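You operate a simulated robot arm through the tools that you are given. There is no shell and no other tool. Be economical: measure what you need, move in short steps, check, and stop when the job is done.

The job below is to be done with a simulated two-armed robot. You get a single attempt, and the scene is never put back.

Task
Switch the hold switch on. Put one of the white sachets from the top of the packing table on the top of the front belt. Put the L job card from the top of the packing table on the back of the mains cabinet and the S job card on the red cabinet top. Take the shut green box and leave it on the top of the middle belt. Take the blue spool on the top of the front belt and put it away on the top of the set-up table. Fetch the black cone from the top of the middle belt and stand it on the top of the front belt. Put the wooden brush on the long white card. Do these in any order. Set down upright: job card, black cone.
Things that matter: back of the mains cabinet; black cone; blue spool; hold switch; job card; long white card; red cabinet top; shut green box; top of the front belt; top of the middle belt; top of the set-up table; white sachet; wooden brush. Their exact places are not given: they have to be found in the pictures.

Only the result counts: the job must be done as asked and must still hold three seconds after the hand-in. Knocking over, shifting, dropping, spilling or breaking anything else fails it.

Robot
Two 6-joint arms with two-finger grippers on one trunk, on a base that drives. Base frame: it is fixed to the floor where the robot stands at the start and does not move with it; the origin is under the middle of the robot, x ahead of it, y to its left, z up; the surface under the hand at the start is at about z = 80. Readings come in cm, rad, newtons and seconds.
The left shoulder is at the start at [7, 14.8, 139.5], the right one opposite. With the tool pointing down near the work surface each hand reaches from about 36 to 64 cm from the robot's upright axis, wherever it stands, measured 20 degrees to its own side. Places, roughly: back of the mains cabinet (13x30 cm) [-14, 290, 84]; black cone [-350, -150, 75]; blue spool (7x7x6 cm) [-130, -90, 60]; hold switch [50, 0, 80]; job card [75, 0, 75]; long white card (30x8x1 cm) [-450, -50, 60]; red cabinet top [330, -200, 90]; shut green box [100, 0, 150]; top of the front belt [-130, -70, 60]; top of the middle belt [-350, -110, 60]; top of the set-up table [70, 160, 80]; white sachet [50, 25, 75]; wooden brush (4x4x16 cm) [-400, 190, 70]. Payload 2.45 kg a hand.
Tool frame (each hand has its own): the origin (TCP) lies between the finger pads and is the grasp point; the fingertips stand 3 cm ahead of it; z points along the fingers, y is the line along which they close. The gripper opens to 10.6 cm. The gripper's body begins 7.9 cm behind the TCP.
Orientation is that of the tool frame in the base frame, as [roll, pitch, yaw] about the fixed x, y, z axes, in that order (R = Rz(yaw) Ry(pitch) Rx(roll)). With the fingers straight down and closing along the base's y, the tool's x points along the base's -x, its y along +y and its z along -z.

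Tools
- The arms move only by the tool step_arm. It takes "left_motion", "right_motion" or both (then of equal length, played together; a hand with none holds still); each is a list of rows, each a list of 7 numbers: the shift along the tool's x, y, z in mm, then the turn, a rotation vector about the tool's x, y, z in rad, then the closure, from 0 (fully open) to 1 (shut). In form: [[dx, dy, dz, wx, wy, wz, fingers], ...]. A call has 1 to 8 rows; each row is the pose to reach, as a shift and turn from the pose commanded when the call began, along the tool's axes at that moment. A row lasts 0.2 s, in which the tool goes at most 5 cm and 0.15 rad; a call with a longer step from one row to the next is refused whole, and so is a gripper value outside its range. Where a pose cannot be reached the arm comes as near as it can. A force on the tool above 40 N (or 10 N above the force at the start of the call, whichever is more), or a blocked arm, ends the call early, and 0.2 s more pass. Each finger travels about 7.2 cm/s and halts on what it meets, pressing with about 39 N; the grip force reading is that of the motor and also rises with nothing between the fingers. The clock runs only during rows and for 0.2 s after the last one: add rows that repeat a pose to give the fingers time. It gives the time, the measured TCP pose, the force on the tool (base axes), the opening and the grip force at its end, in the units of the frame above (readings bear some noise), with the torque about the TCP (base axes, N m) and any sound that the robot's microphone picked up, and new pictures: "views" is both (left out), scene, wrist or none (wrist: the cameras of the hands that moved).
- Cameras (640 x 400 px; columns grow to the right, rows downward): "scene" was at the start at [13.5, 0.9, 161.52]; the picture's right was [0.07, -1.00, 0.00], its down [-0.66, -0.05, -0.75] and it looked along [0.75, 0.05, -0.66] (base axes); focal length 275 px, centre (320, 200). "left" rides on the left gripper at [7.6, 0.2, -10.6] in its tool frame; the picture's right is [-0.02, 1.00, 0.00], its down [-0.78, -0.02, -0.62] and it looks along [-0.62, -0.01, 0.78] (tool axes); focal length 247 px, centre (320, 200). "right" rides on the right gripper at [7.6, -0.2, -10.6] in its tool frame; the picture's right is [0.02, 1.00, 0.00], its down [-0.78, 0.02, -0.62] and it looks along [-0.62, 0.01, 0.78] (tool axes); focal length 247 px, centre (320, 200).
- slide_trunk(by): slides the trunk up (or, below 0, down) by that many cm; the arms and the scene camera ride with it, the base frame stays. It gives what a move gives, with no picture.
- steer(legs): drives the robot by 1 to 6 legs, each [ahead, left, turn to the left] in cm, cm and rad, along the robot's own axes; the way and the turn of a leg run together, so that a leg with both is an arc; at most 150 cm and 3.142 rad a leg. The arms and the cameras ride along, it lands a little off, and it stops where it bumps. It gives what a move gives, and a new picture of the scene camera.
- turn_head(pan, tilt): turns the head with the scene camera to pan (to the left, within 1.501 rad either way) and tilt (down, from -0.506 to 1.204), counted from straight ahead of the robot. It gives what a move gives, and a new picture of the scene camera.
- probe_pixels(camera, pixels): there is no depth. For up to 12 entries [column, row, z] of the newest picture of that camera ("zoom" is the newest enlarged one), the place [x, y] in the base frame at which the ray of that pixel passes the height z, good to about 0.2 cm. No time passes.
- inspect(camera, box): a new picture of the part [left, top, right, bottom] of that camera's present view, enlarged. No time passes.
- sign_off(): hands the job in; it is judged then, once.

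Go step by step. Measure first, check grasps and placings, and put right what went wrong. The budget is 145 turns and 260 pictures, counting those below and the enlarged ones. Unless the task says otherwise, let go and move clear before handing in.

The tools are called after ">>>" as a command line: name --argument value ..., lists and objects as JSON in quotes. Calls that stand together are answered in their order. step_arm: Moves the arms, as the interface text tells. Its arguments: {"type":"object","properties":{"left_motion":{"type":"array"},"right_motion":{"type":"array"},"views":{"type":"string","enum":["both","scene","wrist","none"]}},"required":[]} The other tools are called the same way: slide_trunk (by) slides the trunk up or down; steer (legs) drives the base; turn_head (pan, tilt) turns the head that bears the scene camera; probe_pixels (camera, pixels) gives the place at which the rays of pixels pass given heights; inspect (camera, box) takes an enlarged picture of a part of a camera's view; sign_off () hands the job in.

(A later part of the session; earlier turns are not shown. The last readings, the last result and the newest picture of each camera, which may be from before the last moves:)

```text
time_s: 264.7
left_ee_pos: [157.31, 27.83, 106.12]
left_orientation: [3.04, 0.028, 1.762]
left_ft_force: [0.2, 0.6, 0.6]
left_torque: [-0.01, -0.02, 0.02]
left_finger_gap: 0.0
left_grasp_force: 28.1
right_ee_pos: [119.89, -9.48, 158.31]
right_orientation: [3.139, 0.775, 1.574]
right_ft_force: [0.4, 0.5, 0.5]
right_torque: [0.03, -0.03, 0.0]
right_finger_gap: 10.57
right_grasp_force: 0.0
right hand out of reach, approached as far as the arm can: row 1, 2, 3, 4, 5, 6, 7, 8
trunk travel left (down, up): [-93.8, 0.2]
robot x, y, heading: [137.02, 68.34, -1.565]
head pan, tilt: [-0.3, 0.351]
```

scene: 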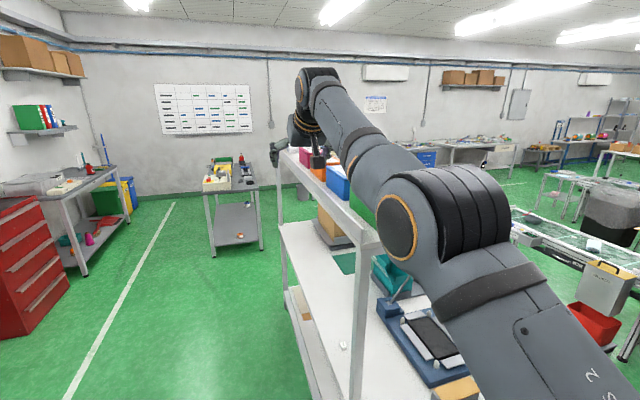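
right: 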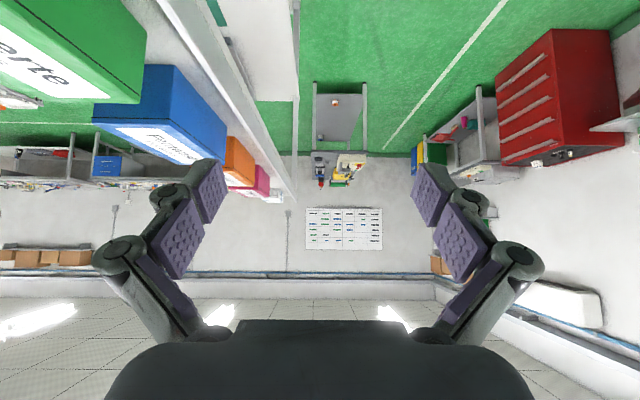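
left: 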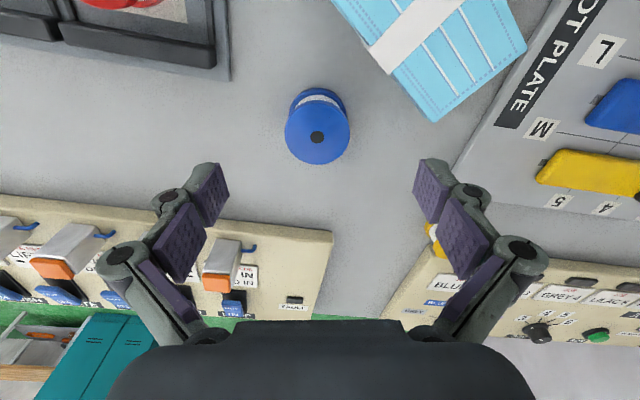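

Hand is at (120,-9.5,158), tilted. I rotate the base right 0.285 and edge forward so the hand comes over the green box from above.

>>> steer --legs '[[0, 0, -0.285], [7, 1, 0]]'

>>> inspect --camera "right" --box '[0, 0, 640, 400]'

```text
time_s: 266.7
left_ee_pos: [143.91, 17.35, 106.44]
left_orientation: [3.04, 0.035, 1.472]
left_ft_force: [0.9, 1.2, -0.1]
left_torque: [-0.12, 0.05, 0.05]
left_finger_gap: 0.0
left_grasp_force: 28.6
right_ee_pos: [97.57, -7.37, 158.95]
right_orientation: [3.136, 0.785, 1.283]
right_ft_force: [0.2, 2.3, 0.6]
right_torque: [-0.06, -0.01, 0.02]
right_finger_gap: 10.59
right_grasp_force: 0.0
trunk travel left (down, up): [-93.8, 0.2]
robot x, y, heading: [135.87, 61.31, -1.855]
head pan, tilt: [-0.3, 0.351]
```

scene: 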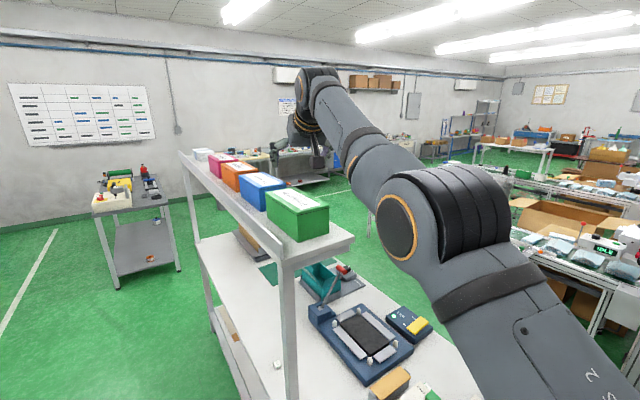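

```text
1.00 times, centred on (320, 200) of right (not enlarged: the box is as wide or as high as the picture)
```

zoom: 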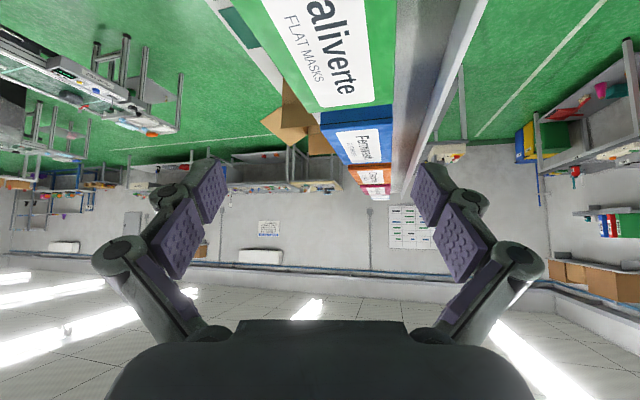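

I rotate the hand to square with the box (yaw +0.288) over (97.7,-9).

>>> step_arm --right_motion '[[-5, 3, 5, -0.1, 0, -0.1, 0], [-11, 6, 11, -0.2036, 0, -0.2036, 0], [-11, 6, 11, -0.2036, 0, -0.2036, 0]]' --views "both"

```text
time_s: 267.5
left_ee_pos: [143.84, 16.47, 105.92]
left_orientation: [3.037, 0.023, 1.474]
left_ft_force: [-0.5, -0.6, 0.2]
left_torque: [-0.01, 0.01, -0.02]
left_finger_gap: 0.0
left_grasp_force: 28.4
right_ee_pos: [98.01, -8.75, 157.41]
right_orientation: [3.134, 0.777, 1.57]
right_ft_force: [0.0, 0.0, 0.1]
right_torque: [0.03, 0.02, 0.0]
right_finger_gap: 10.63
right_grasp_force: 0.1
right hand out of reach, approached as far as the arm can: row 1, 2, 3
trunk travel left (down, up): [-93.8, 0.2]
robot x, y, heading: [136.09, 61.33, -1.855]
head pan, tilt: [-0.3, 0.351]
```

scene: 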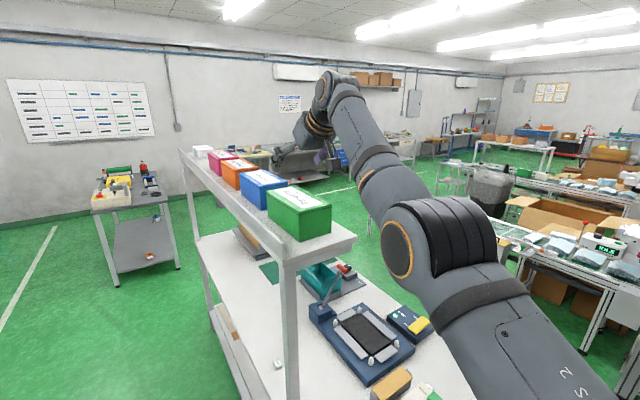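
right: 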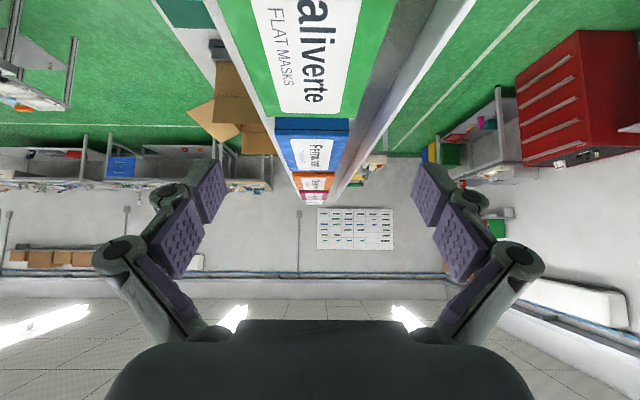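

I probe the box's top edges in this wrist view for exact alignment.

>>> probe_pixels --camera "right" --pixels '[[272, 116, 147.5], [355, 118, 147.5], [240, 40, 147.5], [382, 40, 147.5], [225, 1, 147.5], [396, 1, 147.5]]'

>>> inspect --camera "right" --box '[200, 0, 420, 138]'

```text
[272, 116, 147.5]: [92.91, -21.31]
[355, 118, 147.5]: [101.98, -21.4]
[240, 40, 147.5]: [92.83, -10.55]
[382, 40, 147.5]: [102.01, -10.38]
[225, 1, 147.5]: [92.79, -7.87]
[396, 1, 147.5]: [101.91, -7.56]
```

```text
2.90 times, centred on (310, 69) of right
```

zoom: 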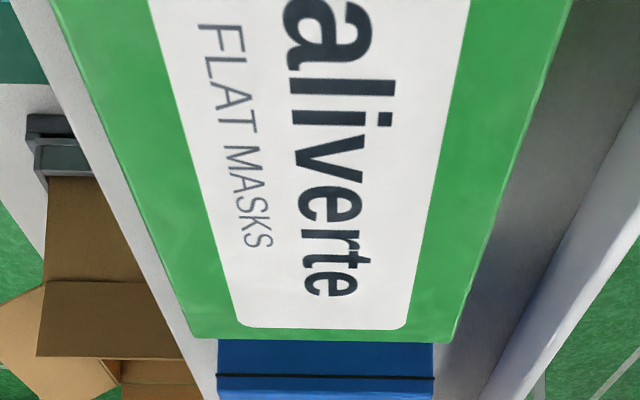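

Box spans x 92.85–102.0 (centre 97.4), square. I correct x by -0.6 and come down 5 cm, then recheck.

>>> step_arm --right_motion '[[-5, -6, 5, 0, 0, 0, 0], [15, -6, 33, 0, 0, 0, 0], [25, -6, 46, 0, 0, 0, 0], [25, -6, 46, 0, 0, 0, 0]]' --views "wrist"

```text
time_s: 268.5
left_ee_pos: [143.78, 16.55, 106.1]
left_orientation: [3.039, 0.027, 1.473]
left_ft_force: [0.0, -0.3, 0.0]
left_torque: [0.0, 0.0, -0.03]
left_finger_gap: 0.05
left_grasp_force: 29.4
right_ee_pos: [97.4, -10.14, 152.68]
right_orientation: [3.134, 0.779, 1.569]
right_ft_force: [0.4, 0.0, -0.8]
right_torque: [-0.02, -0.03, -0.01]
right_finger_gap: 10.59
right_grasp_force: 0.0
right hand out of reach, approached as far as the arm can: row 1
trunk travel left (down, up): [-93.8, 0.2]
robot x, y, heading: [135.98, 61.35, -1.855]
head pan, tilt: [-0.3, 0.351]
```

right: 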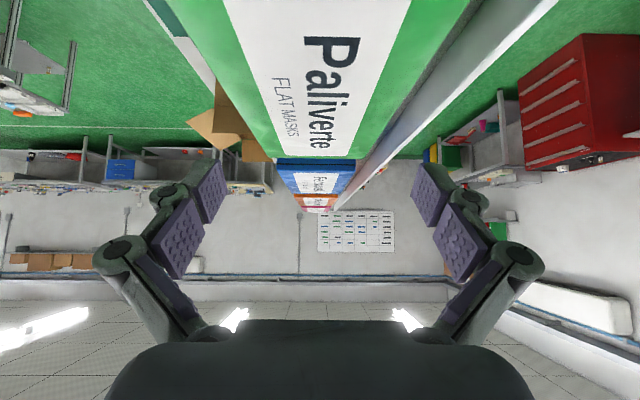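

x=97.4 as wanted. I lower 8.4 cm in small rows so the fingers straddle the box.

>>> step_arm --right_motion '[[14, 0, 14, 0, 0, 0, 0], [28, 0, 28, 0, 0, 0, 0], [42, 0, 43, 0, 0, 0, 0], [52, 0, 53, 0, 0, 0, 0], [59, 0, 60, 0, 0, 0, 0]]' --views "both"

```text
time_s: 269.7
left_ee_pos: [143.88, 16.55, 106.14]
left_orientation: [3.039, 0.026, 1.473]
left_ft_force: [0.3, 0.1, 0.2]
left_torque: [-0.02, 0.0, 0.03]
left_finger_gap: 0.0
left_grasp_force: 28.5
right_ee_pos: [97.42, -10.14, 144.59]
right_orientation: [3.141, 0.786, 1.572]
right_ft_force: [-4.6, -5.6, 17.5]
right_torque: [1.01, 0.78, 0.54]
right_finger_gap: 10.61
right_grasp_force: 0.1
trunk travel left (down, up): [-93.8, 0.2]
robot x, y, heading: [135.75, 61.23, -1.854]
head pan, tilt: [-0.3, 0.351]
```

scene: 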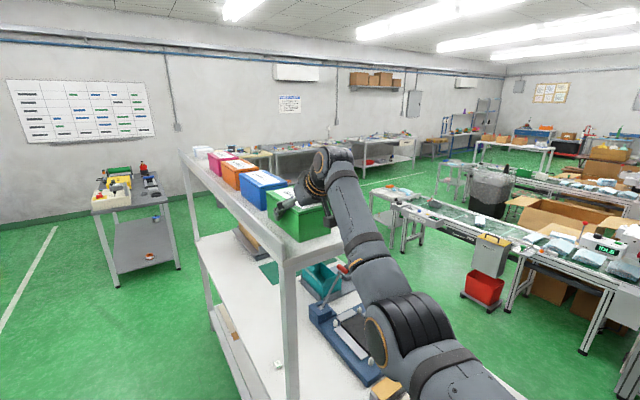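
right: 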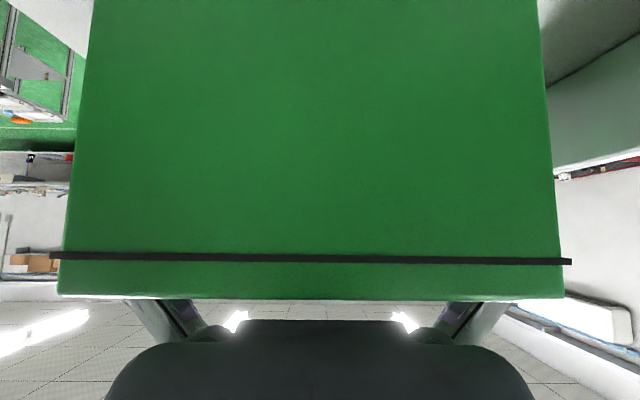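

A 17 N push upward suggests the tips touch the shelf; I raise 5 mm, then close.

>>> step_arm --right_motion '[[-3, 0, -4, 0, 0, 0, 0], [-4, 0, -4, 0, 0, 0, 0], [-4, 0, -4, 0, 0, 0, 0.3], [-4, 0, -4, 0, 0, 0, 1], [-4, 0, -4, 0, 0, 0, 1], [-4, 0, -4, 0, 0, 0, 1]]' --views "wrist"

```text
time_s: 271.1
left_ee_pos: [143.93, 16.64, 106.11]
left_orientation: [3.037, 0.029, 1.473]
left_ft_force: [-0.4, -0.3, -0.1]
left_torque: [0.03, 0.0, 0.01]
left_finger_gap: 0.0
left_grasp_force: 28.2
right_ee_pos: [97.44, -9.87, 145.02]
right_orientation: [3.136, 0.786, 1.569]
right_ft_force: [-4.0, -3.7, 22.8]
right_torque: [0.81, -0.06, -0.1]
right_finger_gap: 9.32
right_grasp_force: 39.1
trunk travel left (down, up): [-93.8, 0.2]
robot x, y, heading: [135.95, 61.14, -1.856]
head pan, tilt: [-0.3, 0.351]
```

right: 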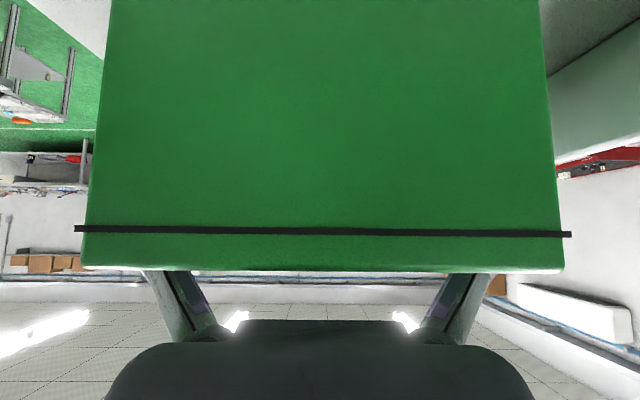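

Gripped (gap 9.32). I lift vertically 10 cm.

>>> step_arm --right_motion '[[-7, 0, -7, 0, 0, 0, 1], [-21, 0, -21, 0, 0, 0, 1], [-42, 0, -42, 0, 0, 0, 1], [-60, 0, -60, 0, 0, 0, 1], [-75, 0, -75, 0, 0, 0, 1]]' --views "both"

```text
time_s: 272.3
left_ee_pos: [143.85, 16.58, 105.98]
left_orientation: [3.039, 0.025, 1.473]
left_ft_force: [0.0, -0.3, 0.2]
left_torque: [0.01, 0.03, 0.0]
left_finger_gap: 0.0
left_grasp_force: 28.8
right_ee_pos: [97.22, -9.81, 154.9]
right_orientation: [3.134, 0.777, 1.568]
right_ft_force: [-0.1, 1.2, -2.1]
right_torque: [0.02, 0.01, 0.0]
right_finger_gap: 9.33
right_grasp_force: 38.9
right hand out of reach, approached as far as the arm can: row 5
trunk travel left (down, up): [-93.8, 0.2]
robot x, y, heading: [135.99, 61.26, -1.855]
head pan, tilt: [-0.3, 0.351]
```

scene: 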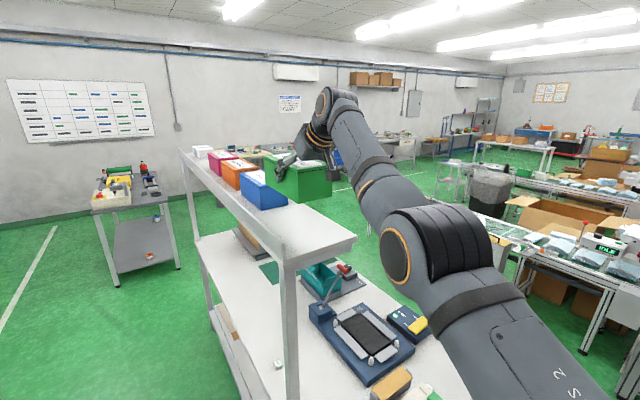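
right: 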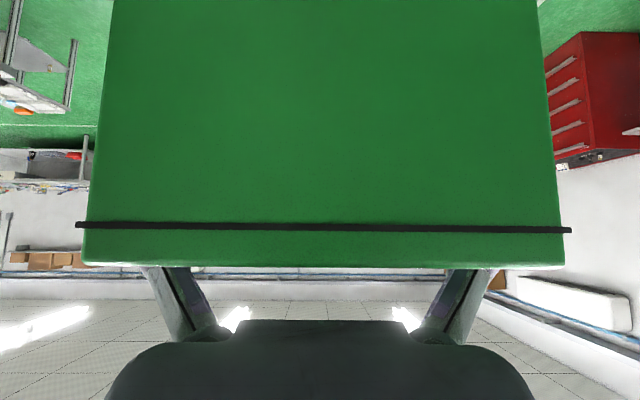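

The green box is lifted freely. I back out, swing clear, and drive east then south to the aisle.

>>> steer --legs '[[-10, 0, 0], [0, 0, 0.285], [0, 50, 0], [128, 0, 0], [128, 0, 0]]'

```text
time_s: 289.0
left_ee_pos: [206.01, -227.15, 106.09]
left_orientation: [3.037, 0.027, 1.756]
left_ft_force: [-0.8, 0.6, -0.1]
left_torque: [0.02, 0.02, -0.01]
left_finger_gap: 0.01
left_grasp_force: 29.0
right_ee_pos: [168.69, -265.43, 154.94]
right_orientation: [3.134, 0.776, 1.852]
right_ft_force: [-0.6, 0.9, -1.8]
right_torque: [0.05, 0.01, 0.01]
right_finger_gap: 9.31
right_grasp_force: 38.5
trunk travel left (down, up): [-93.8, 0.2]
robot x, y, heading: [185.93, -185.99, -1.576]
head pan, tilt: [-0.3, 0.351]
```

scene: 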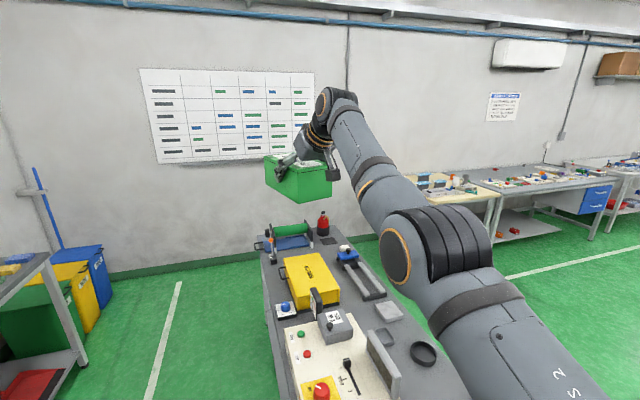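

I turn west and drive along the aisle, then past the front belt's end table at y≈-247.

>>> steer --legs '[[0, 0, -1.566], [149, 0, 0], [87, 0, 0], [0, 60, 0], [130, 0, 0]]'

>>> turn_head --pan -0.3 --tilt 0.55

```text
time_s: 313.9
left_ee_pos: [-231.45, -243.81, 106.02]
left_orientation: [3.039, 0.026, 0.095]
left_ft_force: [0.0, 0.3, -0.5]
left_torque: [0.03, 0.04, 0.01]
left_finger_gap: 0.03
left_grasp_force: 28.4
right_ee_pos: [-266.24, -203.11, 154.97]
right_orientation: [3.134, 0.777, 0.192]
right_ft_force: [-0.4, 0.7, -2.5]
right_torque: [0.01, -0.04, 0.02]
right_finger_gap: 9.32
right_grasp_force: 39.1
trunk travel left (down, up): [-93.8, 0.2]
robot x, y, heading: [-189.46, -227.76, 3.048]
head pan, tilt: [-0.3, 0.351]
```

scene: 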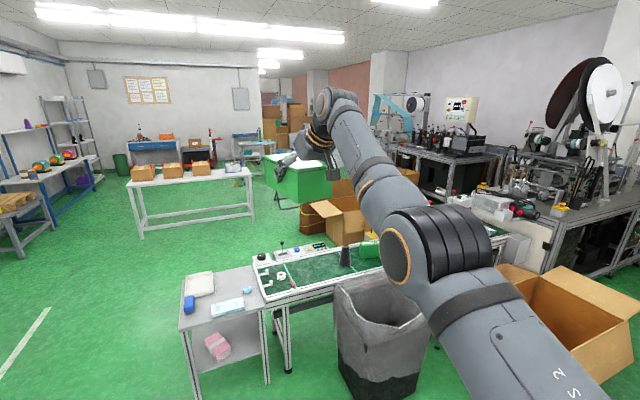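

```text
time_s: 314.7
left_ee_pos: [-231.56, -243.84, 106.03]
left_orientation: [3.039, 0.025, 0.096]
left_ft_force: [-0.6, 0.2, -1.1]
left_torque: [0.01, -0.01, 0.03]
left_finger_gap: 0.0
left_grasp_force: 28.0
right_ee_pos: [-266.36, -203.13, 154.78]
right_orientation: [3.136, 0.778, 0.192]
right_ft_force: [-0.4, 0.3, -2.1]
right_torque: [-0.01, -0.04, -0.02]
right_finger_gap: 9.31
right_grasp_force: 38.7
trunk travel left (down, up): [-93.8, 0.2]
robot x, y, heading: [-189.35, -227.6, 3.055]
head pan, tilt: [-0.3, 0.55]
```

scene: 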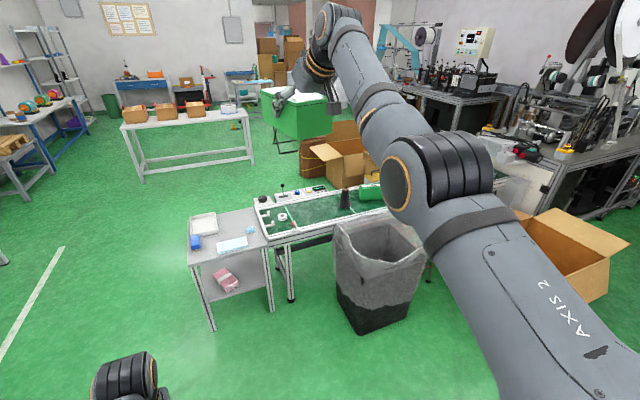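

I measure the middle belt, bin and cone.

>>> probe_pixels --camera "scene" --pixels '[[270, 240, 62], [335, 218, 62], [256, 202, 62], [325, 188, 62], [345, 207, 61], [213, 328, 0], [270, 312, 0], [292, 300, 0], [340, 300, 0], [400, 335, 0], [335, 228, 70], [425, 245, 70]]'

>>> inspect --camera "scene" --box '[240, 150, 440, 275]'

```text
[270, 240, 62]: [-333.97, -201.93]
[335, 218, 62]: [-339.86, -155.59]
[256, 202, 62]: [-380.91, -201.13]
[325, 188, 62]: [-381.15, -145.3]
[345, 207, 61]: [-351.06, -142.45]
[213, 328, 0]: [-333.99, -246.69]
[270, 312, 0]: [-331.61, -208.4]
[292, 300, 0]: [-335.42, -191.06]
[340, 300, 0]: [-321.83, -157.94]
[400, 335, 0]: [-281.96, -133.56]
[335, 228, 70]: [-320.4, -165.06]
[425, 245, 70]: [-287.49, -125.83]
```

```text
3.20 times, centred on (340, 212) of scene
```

zoom: 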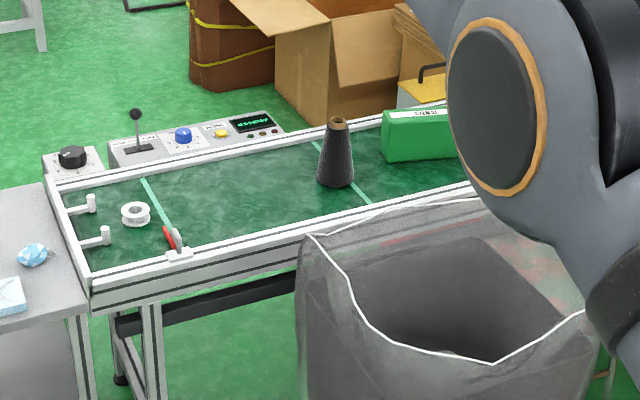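

Middle belt: x -369..-334, from y≈-202 north, cone near (-351,-142), bin at x -322..-282, y≥-165. I plan to set the box at about (-352,-171); first I lower the right arm here in open space.

>>> step_arm --right_motion '[[27, 0, 36, 0, 0, 0, 1], [54, 0, 73, 0, 0, 0, 1], [81, 0, 109, 0, 0, 0, 1], [108, 0, 145, 0, 0, 0, 1], [135, 0, 182, 0, 0, 0, 1], [162, 0, 218, 0, 0, 0, 1], [189, 0, 255, 0, 0, 0, 1], [216, 0, 291, 0, 0, 0, 1]]' --views "scene"

```text
time_s: 316.5
left_ee_pos: [-231.61, -243.88, 105.99]
left_orientation: [3.038, 0.027, 0.095]
left_ft_force: [-0.1, 0.3, 0.3]
left_torque: [-0.02, 0.0, 0.0]
left_finger_gap: 0.02
left_grasp_force: 28.7
right_ee_pos: [-270.21, -204.13, 118.93]
right_orientation: [3.136, 0.78, 0.192]
right_ft_force: [-0.8, 0.5, -1.2]
right_torque: [0.0, -0.12, 0.01]
right_finger_gap: 9.33
right_grasp_force: 39.3
right hand out of reach, approached as far as the arm can: row 8
trunk travel left (down, up): [-93.8, 0.2]
robot x, y, heading: [-188.96, -227.57, 3.05]
head pan, tilt: [-0.3, 0.55]
```

scene: 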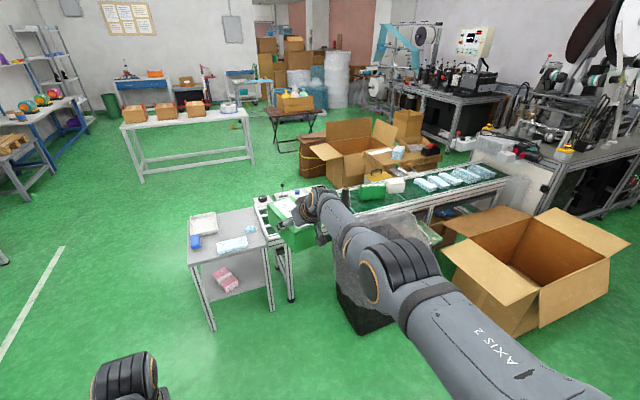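

I now drive so that the box comes over (-352,-171).

>>> steer --legs '[[0, 0, -0.156], [88, 1, 0]]'

>>> turn_head --pan -0.2 --tilt 0.75

```text
time_s: 321.8
left_ee_pos: [-319.59, -216.05, 106.07]
left_orientation: [3.037, 0.025, -0.063]
left_ft_force: [-0.3, -0.5, -0.1]
left_torque: [-0.03, 0.05, 0.02]
left_finger_gap: 0.02
left_grasp_force: 28.5
right_ee_pos: [-351.34, -170.77, 118.9]
right_orientation: [3.135, 0.778, 0.033]
right_ft_force: [0.5, 0.4, -1.4]
right_torque: [-0.03, -0.04, -0.04]
right_finger_gap: 9.32
right_grasp_force: 38.6
trunk travel left (down, up): [-93.8, 0.2]
robot x, y, heading: [-274.94, -206.76, 2.895]
head pan, tilt: [-0.3, 0.55]
```

scene: 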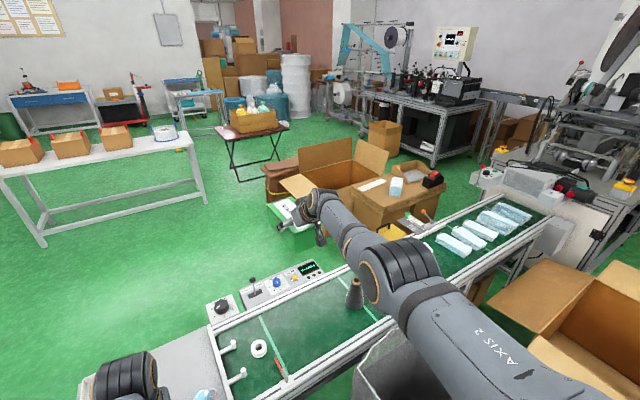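

```text
time_s: 322.5
left_ee_pos: [-319.62, -216.08, 106.08]
left_orientation: [3.04, 0.024, -0.064]
left_ft_force: [-0.2, 0.0, -0.4]
left_torque: [0.02, 0.01, 0.03]
left_finger_gap: 0.0
left_grasp_force: 28.6
right_ee_pos: [-351.33, -170.85, 118.78]
right_orientation: [3.134, 0.777, 0.034]
right_ft_force: [0.4, -0.4, -2.4]
right_torque: [-0.01, -0.04, -0.02]
right_finger_gap: 9.31
right_grasp_force: 39.2
trunk travel left (down, up): [-93.8, 0.2]
robot x, y, heading: [-275.54, -206.41, 2.891]
head pan, tilt: [-0.201, 0.75]
```

scene: 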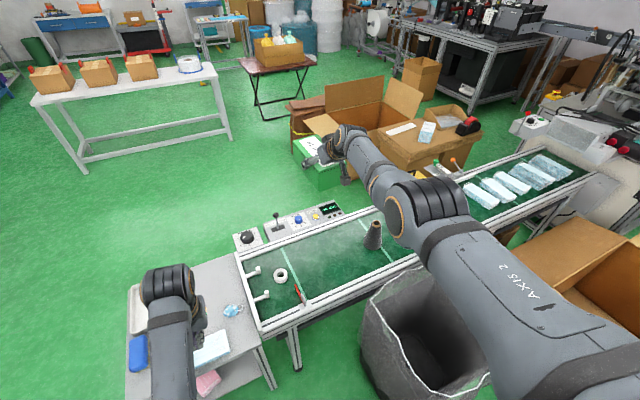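

I verify obstacles around the drop zone and the left hand's clearance to the end table.

>>> probe_pixels --camera "scene" --pixels '[[281, 281, 61.5], [372, 250, 61.5], [302, 300, 62], [255, 340, 61], [240, 258, 61], [125, 398, 60], [395, 230, 61.5], [340, 250, 61.5], [330, 290, 61.5], [300, 240, 61.5]]'

```text
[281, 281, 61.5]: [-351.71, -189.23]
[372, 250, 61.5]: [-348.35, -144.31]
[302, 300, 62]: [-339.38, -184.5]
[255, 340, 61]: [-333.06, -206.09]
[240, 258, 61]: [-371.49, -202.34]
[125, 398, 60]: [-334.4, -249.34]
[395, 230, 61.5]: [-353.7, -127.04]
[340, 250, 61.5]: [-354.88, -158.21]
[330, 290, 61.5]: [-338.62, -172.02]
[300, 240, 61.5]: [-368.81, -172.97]
```

All clear. I lower the trunk 50 cm, leaving the box just above the belt.

>>> slide_trunk --by -50

>>> turn_head --pan -0.4 --tilt 0.6

```text
refused: -50 is not a number from -40 to 40
```

```text
time_s: 323.2
left_ee_pos: [-319.66, -216.07, 105.99]
left_orientation: [3.039, 0.023, -0.064]
left_ft_force: [-0.3, 0.2, -0.5]
left_torque: [-0.02, 0.03, 0.02]
left_finger_gap: 0.0
left_grasp_force: 28.0
right_ee_pos: [-351.42, -170.88, 118.92]
right_orientation: [3.136, 0.776, 0.034]
right_ft_force: [-0.6, 0.3, -2.2]
right_torque: [0.01, -0.05, -0.01]
right_finger_gap: 9.31
right_grasp_force: 38.5
trunk travel left (down, up): [-93.8, 0.2]
robot x, y, heading: [-274.99, -206.7, 2.893]
head pan, tilt: [-0.4, 0.6]
```

scene: 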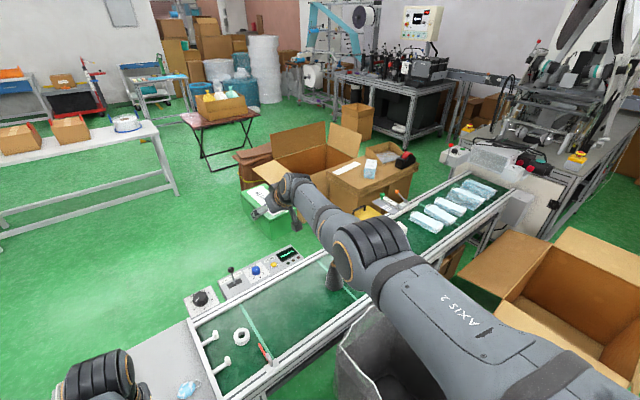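

>>> slide_trunk --by -40

>>> slide_trunk --by -9

>>> inspect --camera "scene" --box '[0, 0, 640, 400]'

```text
time_s: 327.1
left_ee_pos: [-319.55, -215.98, 65.97]
left_orientation: [3.038, 0.024, -0.063]
left_ft_force: [-0.4, -0.8, -0.3]
left_torque: [0.02, 0.02, -0.04]
left_finger_gap: 0.0
left_grasp_force: 29.0
right_ee_pos: [-351.31, -170.93, 78.94]
right_orientation: [3.134, 0.776, 0.032]
right_ft_force: [0.0, 0.0, -2.7]
right_torque: [0.05, -0.04, -0.03]
right_finger_gap: 9.33
right_grasp_force: 39.3
trunk travel left (down, up): [-53.8, 40.2]
robot x, y, heading: [-275.07, -207.03, 2.893]
head pan, tilt: [-0.4, 0.6]
```

```text
time_s: 328.3
left_ee_pos: [-319.58, -216.11, 56.89]
left_orientation: [3.038, 0.025, -0.062]
left_ft_force: [-0.4, 0.1, 0.2]
left_torque: [0.01, 0.0, 0.0]
left_finger_gap: 0.0
left_grasp_force: 28.7
right_ee_pos: [-351.35, -170.84, 69.92]
right_orientation: [3.135, 0.778, 0.033]
right_ft_force: [-0.2, 0.2, -2.0]
right_torque: [-0.01, 0.01, -0.05]
right_finger_gap: 9.31
right_grasp_force: 38.6
trunk travel left (down, up): [-44.8, 49.2]
robot x, y, heading: [-275.08, -206.56, 2.888]
head pan, tilt: [-0.4, 0.6]
```

```text
1.00 times, centred on (320, 200) of scene (not enlarged: the box is as wide or as high as the picture)
```

zoom: 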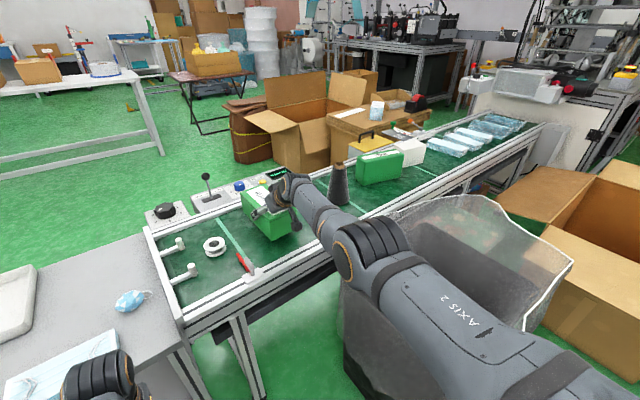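

Box is ~4 cm above the belt. I lower the last bit with the arm, in fine rows.

>>> step_arm --right_motion '[[10, 0, 10, 0, 0, 0, 1], [18, 0, 18, 0, 0, 0, 1], [22, 0, 22, 0, 0, 0, 1], [25, 0, 25, 0, 0, 0, 1], [27, 0, 27, 0, 0, 0, 1], [29, 0, 29, 0, 0, 0, 1], [31, 0, 31, 0, 0, 0, 1]]' --views "scene"

```text
time_s: 330.0
left_ee_pos: [-319.58, -216.13, 57.1]
left_orientation: [3.04, 0.028, -0.062]
left_ft_force: [-0.7, -0.2, -0.6]
left_torque: [0.0, 0.01, 0.0]
left_finger_gap: 0.0
left_grasp_force: 28.6
right_ee_pos: [-350.75, -170.93, 67.2]
right_orientation: [3.14, 0.801, 0.036]
right_ft_force: [1.2, -0.1, 11.3]
right_torque: [-0.25, -1.15, 0.16]
right_finger_gap: 9.33
right_grasp_force: 39.4
right hand out of reach, approached as far as the arm can: row 2, 3, 4, 5, 6, 7
trunk travel left (down, up): [-44.8, 49.2]
robot x, y, heading: [-275.28, -206.74, 2.891]
head pan, tilt: [-0.4, 0.6]
stopped in row 7 (right hand): the force on the tool passed its limit at 41 N (the readings are from after the stop); the commanded pose is now the measured one
```

scene: 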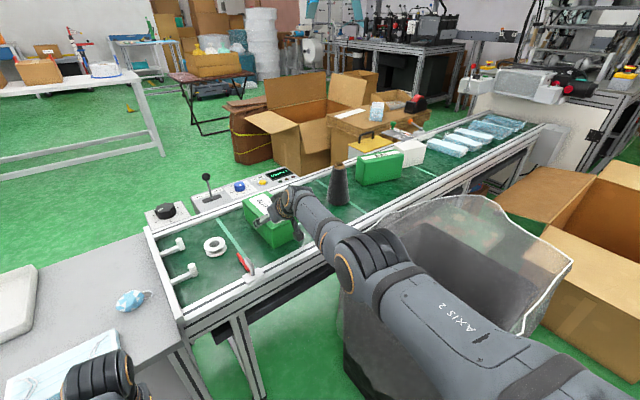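

Contact with the belt. I open, then rise vertically with the trunk.

>>> step_arm --right_motion '[[0, 0, 0, 0, 0, 0, 0.5], [0, 0, 0, 0, 0, 0, 0], [0, 0, 0, 0, 0, 0, 0], [0, 0, 0, 0, 0, 0, 0]]' --views "none"

>>> slide_trunk --by 18

>>> inspect --camera "scene" --box '[0, 0, 640, 400]'

>>> inspect --camera "right" --box '[0, 0, 640, 400]'

```text
time_s: 331.0
left_ee_pos: [-319.7, -216.12, 56.98]
left_orientation: [3.037, 0.025, -0.064]
left_ft_force: [0.2, 0.7, -0.4]
left_torque: [-0.01, -0.01, 0.0]
left_finger_gap: 0.0
left_grasp_force: 28.8
right_ee_pos: [-350.74, -170.8, 66.75]
right_orientation: [3.138, 0.791, 0.033]
right_ft_force: [-0.5, 0.1, -1.3]
right_torque: [-0.02, -0.01, 0.0]
right_finger_gap: 10.62
right_grasp_force: 0.0
trunk travel left (down, up): [-44.8, 49.2]
robot x, y, heading: [-275.14, -206.7, 2.894]
head pan, tilt: [-0.4, 0.6]
```

```text
time_s: 333.0
left_ee_pos: [-319.69, -216.15, 74.98]
left_orientation: [3.037, 0.024, -0.063]
left_ft_force: [-1.0, 0.8, 0.3]
left_torque: [-0.04, 0.02, -0.03]
left_finger_gap: 0.0
left_grasp_force: 28.7
right_ee_pos: [-350.74, -170.61, 84.58]
right_orientation: [3.136, 0.793, 0.033]
right_ft_force: [-0.6, -0.5, 0.2]
right_torque: [-0.03, -0.02, -0.03]
right_finger_gap: 10.57
right_grasp_force: 0.2
trunk travel left (down, up): [-62.8, 31.2]
robot x, y, heading: [-274.99, -206.95, 2.896]
head pan, tilt: [-0.4, 0.6]
```

```text
1.00 times, centred on (320, 200) of scene (not enlarged: the box is as wide or as high as the picture)
```

zoom: 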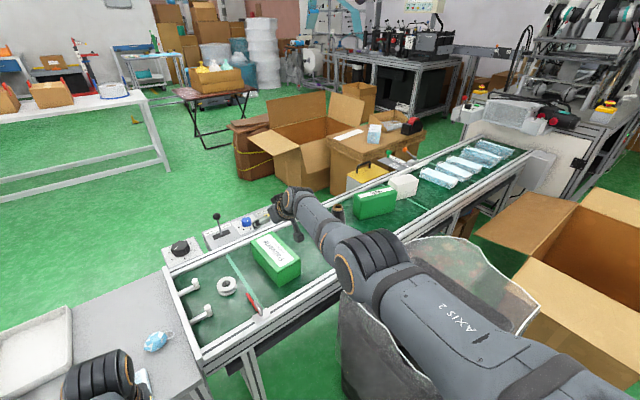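

```text
1.00 times, centred on (320, 200) of right (not enlarged: the box is as wide or as high as the picture)
```

zoom: 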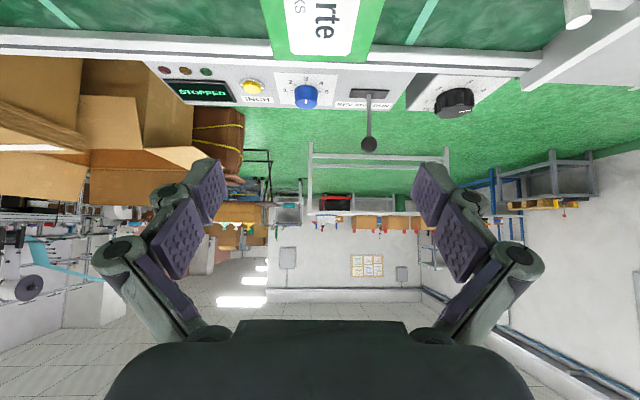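

The green box stands on the middle belt. Next the cone: I raise the trunk, turn right and move in so the right hand can reach it from beyond the bin's corner.

>>> slide_trunk --by 22

>>> steer --legs '[[0, 0, -0.433], [17, 14, 0]]'

>>> turn_head --pan 0.0 --tilt 0.65

>>> inspect --camera "right" --box '[0, 0, 640, 400]'

```text
time_s: 335.3
left_ee_pos: [-319.67, -216.16, 96.96]
left_orientation: [3.039, 0.025, -0.063]
left_ft_force: [-0.4, 0.4, -0.9]
left_torque: [-0.04, -0.01, 0.01]
left_finger_gap: 0.0
left_grasp_force: 28.5
right_ee_pos: [-350.86, -170.86, 106.72]
right_orientation: [3.138, 0.793, 0.033]
right_ft_force: [-1.1, 0.4, 0.1]
right_torque: [-0.01, -0.01, 0.03]
right_finger_gap: 10.6
right_grasp_force: 0.0
trunk travel left (down, up): [-84.8, 9.2]
robot x, y, heading: [-275.3, -207.03, 2.891]
head pan, tilt: [-0.4, 0.6]
```

```text
time_s: 338.3
left_ee_pos: [-341.23, -196.7, 97.08]
left_orientation: [3.04, 0.025, -0.499]
left_ft_force: [-0.8, -0.6, 0.1]
left_torque: [0.03, -0.02, 0.0]
left_finger_gap: 0.0
left_grasp_force: 28.3
right_ee_pos: [-350.33, -142.41, 106.8]
right_orientation: [3.137, 0.796, -0.404]
right_ft_force: [0.1, 0.4, -0.8]
right_torque: [-0.01, 0.03, -0.01]
right_finger_gap: 10.6
right_grasp_force: 0.1
trunk travel left (down, up): [-84.8, 9.2]
robot x, y, heading: [-297.27, -207.16, 2.455]
head pan, tilt: [-0.4, 0.6]
```

scene: 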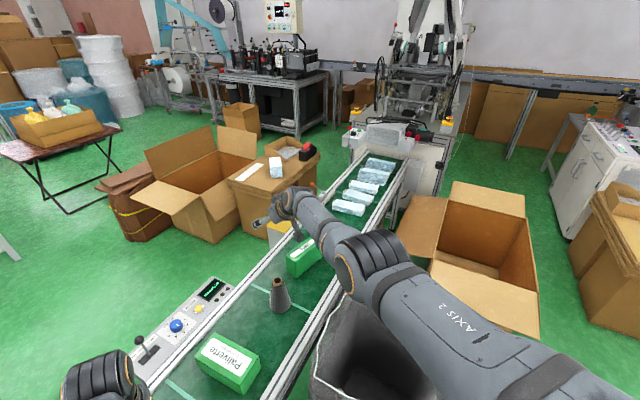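

```text
time_s: 339.1
left_ee_pos: [-341.31, -196.74, 96.99]
left_orientation: [3.039, 0.026, -0.5]
left_ft_force: [0.6, 0.8, -0.7]
left_torque: [-0.01, -0.01, 0.0]
left_finger_gap: 0.0
left_grasp_force: 28.2
right_ee_pos: [-350.48, -142.43, 106.67]
right_orientation: [3.137, 0.796, -0.403]
right_ft_force: [0.3, 0.2, 0.2]
right_torque: [0.03, 0.02, 0.02]
right_finger_gap: 10.63
right_grasp_force: 0.0
trunk travel left (down, up): [-84.8, 9.2]
robot x, y, heading: [-296.96, -207.17, 2.458]
head pan, tilt: [0.0, 0.649]
```

scene: 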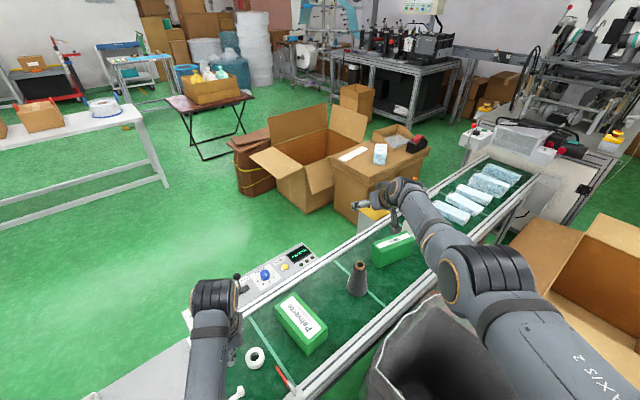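

```text
1.00 times, centred on (320, 200) of right (not enlarged: the box is as wide or as high as the picture)
```

zoom: 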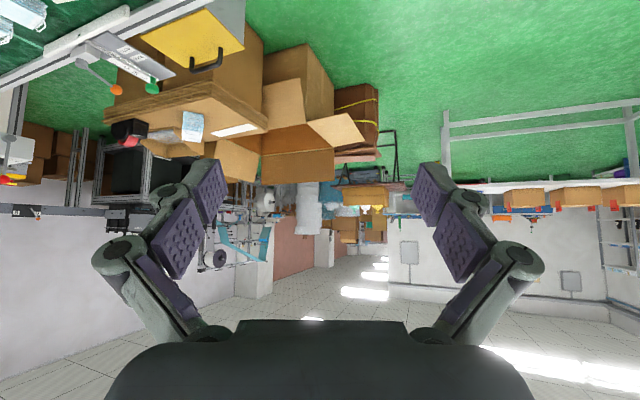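

Cone is at (357,280). I probe its base and top.

>>> probe_pixels --camera "scene" --pixels '[[357, 289, 61.5], [347, 290, 61.5], [367, 291, 61.5], [357, 296, 61.5], [361, 264, 76], [361, 264, 78], [361, 264, 74], [400, 255, 61.5], [320, 345, 61.5]]'

>>> inspect --camera "scene" --box '[300, 230, 460, 330]'

```text
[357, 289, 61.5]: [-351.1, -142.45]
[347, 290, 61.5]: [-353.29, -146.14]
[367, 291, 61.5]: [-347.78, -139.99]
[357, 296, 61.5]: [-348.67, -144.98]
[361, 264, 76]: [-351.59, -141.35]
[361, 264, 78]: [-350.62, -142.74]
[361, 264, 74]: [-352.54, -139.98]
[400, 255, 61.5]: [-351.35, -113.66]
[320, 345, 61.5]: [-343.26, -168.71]
```

```text
4.00 times, centred on (380, 280) of scene
```

zoom: 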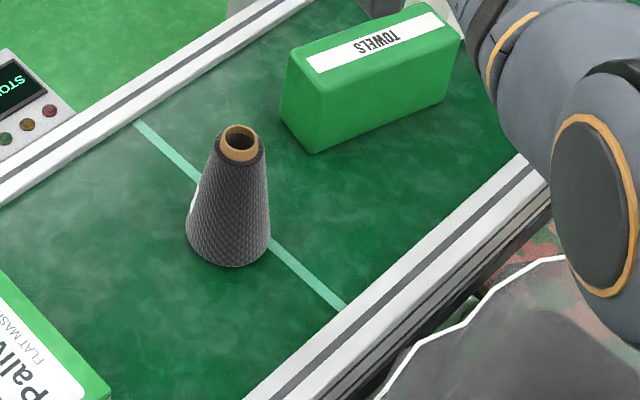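

Cone centre is about (-351,-142.5), 16 tall, base 8 wide. I edge 6 cm closer so the arm can reach lower, then lower the hand to z≈87 above it.

>>> steer --legs '[[6, -1, 0]]'

>>> step_arm --right_motion '[[35, 6, 21, 0, 0, 0, 0], [70, 12, 42, 0, 0, 0, 0], [105, 18, 63, 0, 0, 0, 0], [140, 24, 85, 0, 0, 0, 0], [176, 31, 106, 0, 0, 0, 0], [176, 31, 106, 0, 0, 0, 0]]'

```text
time_s: 340.1
left_ee_pos: [-345.82, -191.95, 96.92]
left_orientation: [3.04, 0.024, -0.504]
left_ft_force: [0.3, -0.7, -0.2]
left_torque: [0.06, -0.04, 0.02]
left_finger_gap: 0.0
left_grasp_force: 28.7
right_ee_pos: [-354.57, -137.63, 106.67]
right_orientation: [-3.141, 0.793, -0.405]
right_ft_force: [-0.2, -1.2, 0.6]
right_torque: [0.04, -0.06, -0.01]
right_finger_gap: 10.62
right_grasp_force: 0.1
trunk travel left (down, up): [-84.8, 9.2]
robot x, y, heading: [-301.13, -202.2, 2.45]
head pan, tilt: [0.0, 0.649]
```

scene: 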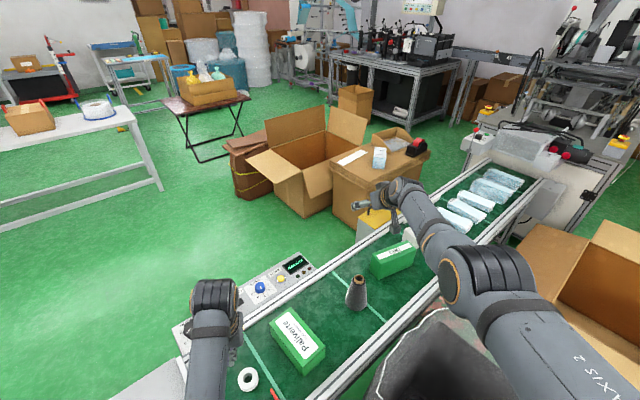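

```text
time_s: 341.5
left_ee_pos: [-345.57, -191.77, 97.07]
left_orientation: [3.037, 0.023, -0.503]
left_ft_force: [1.0, -0.3, -0.3]
left_torque: [-0.02, -0.01, -0.01]
left_finger_gap: 0.0
left_grasp_force: 28.5
right_ee_pos: [-349.12, -142.63, 89.94]
right_orientation: [3.136, 0.794, -0.409]
right_ft_force: [0.3, -0.1, -0.2]
right_torque: [0.0, 0.01, 0.0]
right_finger_gap: 10.57
right_grasp_force: 0.2
right hand out of reach, approached as far as the arm can: row 1, 2, 3, 4, 5, 6
trunk travel left (down, up): [-84.8, 9.2]
robot x, y, heading: [-301.43, -202.0, 2.452]
head pan, tilt: [0.0, 0.649]
```

scene: 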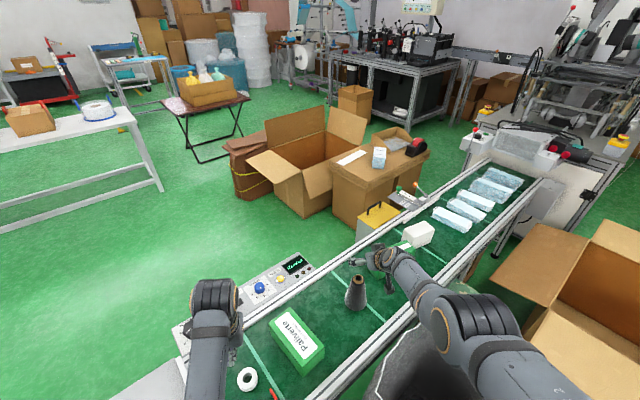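
right: 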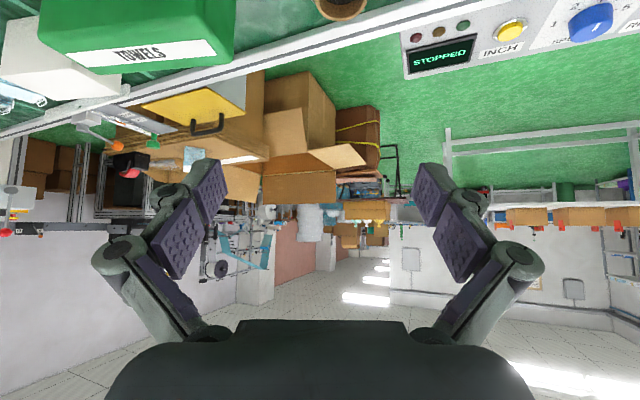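

Hand is over the cone; I shift ~1.8 cm forward and 0.65 sideways before lowering.

>>> step_arm --right_motion '[[-12, 6, 13, 0, 0, 0, 0], [-12, 6, 13, 0, 0, 0, 0], [-12, 6, 13, 0, 0, 0, 0]]' --views "wrist"

```text
time_s: 342.3
left_ee_pos: [-345.65, -191.9, 96.93]
left_orientation: [3.038, 0.025, -0.504]
left_ft_force: [0.4, 0.6, 0.3]
left_torque: [0.0, 0.03, -0.01]
left_finger_gap: 0.01
left_grasp_force: 28.6
right_ee_pos: [-349.42, -142.36, 90.13]
right_orientation: [3.137, 0.796, -0.409]
right_ft_force: [-0.6, -0.8, 0.8]
right_torque: [-0.02, -0.01, 0.01]
right_finger_gap: 10.6
right_grasp_force: 0.1
right hand out of reach, approached as far as the arm can: row 1, 2, 3
trunk travel left (down, up): [-84.8, 9.2]
robot x, y, heading: [-300.87, -202.38, 2.452]
head pan, tilt: [0.0, 0.649]
```

right: 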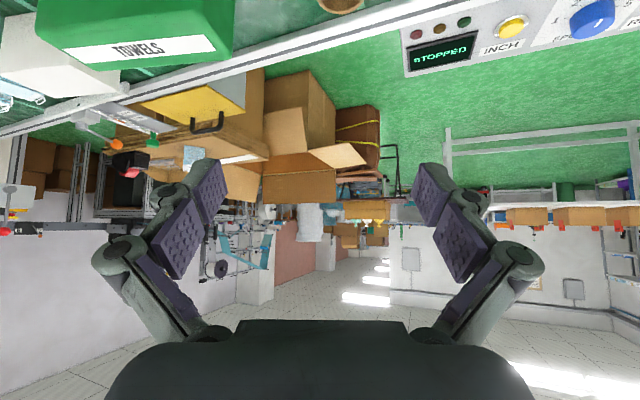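

The arm is at its stretch limit, so I nudge the base instead, then lower the trunk partway.

>>> steer --legs '[[1.3, 1.2, 0]]'

>>> slide_trunk --by -10

>>> inspect --camera "right" --box '[0, 0, 640, 400]'

```text
time_s: 343.1
left_ee_pos: [-345.86, -191.45, 97.05]
left_orientation: [3.04, 0.026, -0.51]
left_ft_force: [-0.5, -0.9, 0.3]
left_torque: [-0.01, 0.07, 0.0]
left_finger_gap: 0.01
left_grasp_force: 28.7
right_ee_pos: [-349.42, -142.0, 90.39]
right_orientation: [3.139, 0.794, -0.414]
right_ft_force: [-0.5, 0.3, 0.0]
right_torque: [-0.03, 0.01, 0.0]
right_finger_gap: 10.6
right_grasp_force: 0.1
trunk travel left (down, up): [-84.8, 9.2]
robot x, y, heading: [-301.87, -202.19, 2.451]
head pan, tilt: [0.0, 0.649]
```

scene: 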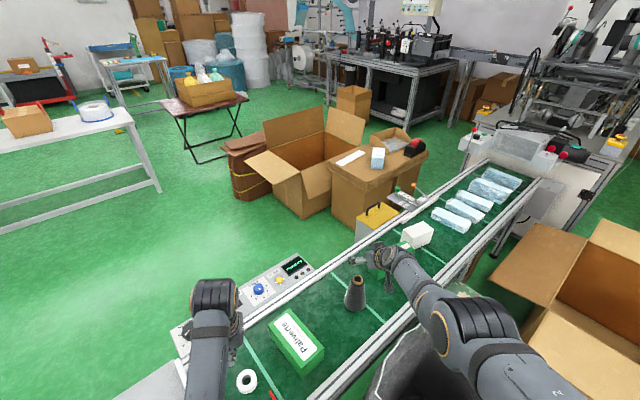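

```text
time_s: 344.4
left_ee_pos: [-345.99, -191.29, 87.07]
left_orientation: [3.039, 0.025, -0.51]
left_ft_force: [0.7, 0.1, 0.4]
left_torque: [-0.02, -0.02, 0.0]
left_finger_gap: 0.0
left_grasp_force: 28.4
right_ee_pos: [-349.34, -141.97, 80.15]
right_orientation: [3.137, 0.793, -0.415]
right_ft_force: [-0.8, 0.3, 0.4]
right_torque: [0.01, 0.01, 0.0]
right_finger_gap: 10.6
right_grasp_force: 0.0
trunk travel left (down, up): [-74.8, 19.2]
robot x, y, heading: [-301.64, -202.17, 2.439]
head pan, tilt: [0.0, 0.649]
```

```text
1.00 times, centred on (320, 200) of right (not enlarged: the box is as wide or as high as the picture)
```

zoom: 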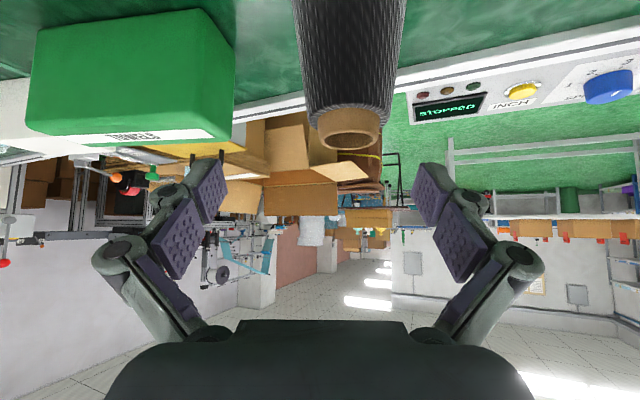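

I probe the cone's rim in this view to refine.

>>> probe_pixels --camera "zoom" --pixels '[[349, 138, 77.5], [319, 128, 77.5], [381, 125, 77.5], [349, 138, 76.5], [349, 138, 78.5]]'

```text
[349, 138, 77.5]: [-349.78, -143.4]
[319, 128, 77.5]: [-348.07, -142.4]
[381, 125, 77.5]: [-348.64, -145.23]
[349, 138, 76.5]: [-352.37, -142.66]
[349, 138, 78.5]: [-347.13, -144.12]
```

>>> steer --legs '[[0.6, 1.9, 0]]'

>>> inspect --camera "right" --box '[0, 0, 640, 400]'

```text
time_s: 345.2
left_ee_pos: [-345.92, -191.31, 86.96]
left_orientation: [3.039, 0.025, -0.515]
left_ft_force: [0.1, -0.3, 0.8]
left_torque: [-0.02, 0.0, 0.02]
left_finger_gap: 0.0
left_grasp_force: 28.6
right_ee_pos: [-349.12, -141.78, 80.26]
right_orientation: [3.137, 0.793, -0.417]
right_ft_force: [-1.1, -0.2, -0.2]
right_torque: [0.0, 0.0, 0.03]
right_finger_gap: 10.59
right_grasp_force: 0.1
trunk travel left (down, up): [-74.8, 19.2]
robot x, y, heading: [-301.93, -202.17, 2.438]
head pan, tilt: [0.0, 0.649]
stopped in leg 1: the robot was blocked; the commanded pose is now the measured one
```

scene: 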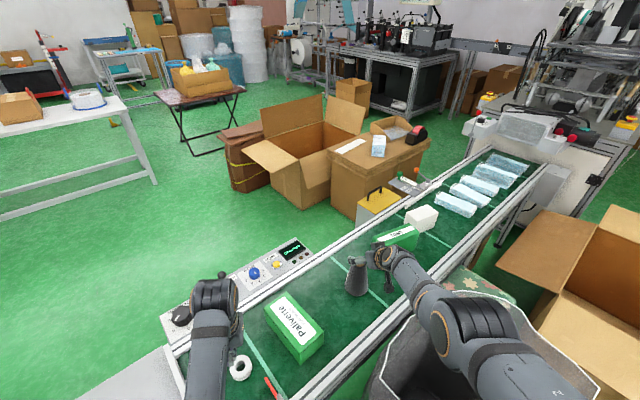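

```text
1.00 times, centred on (320, 200) of right (not enlarged: the box is as wide or as high as the picture)
```

zoom: 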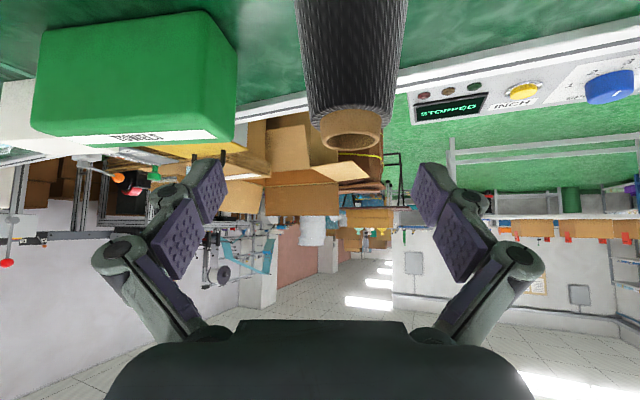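

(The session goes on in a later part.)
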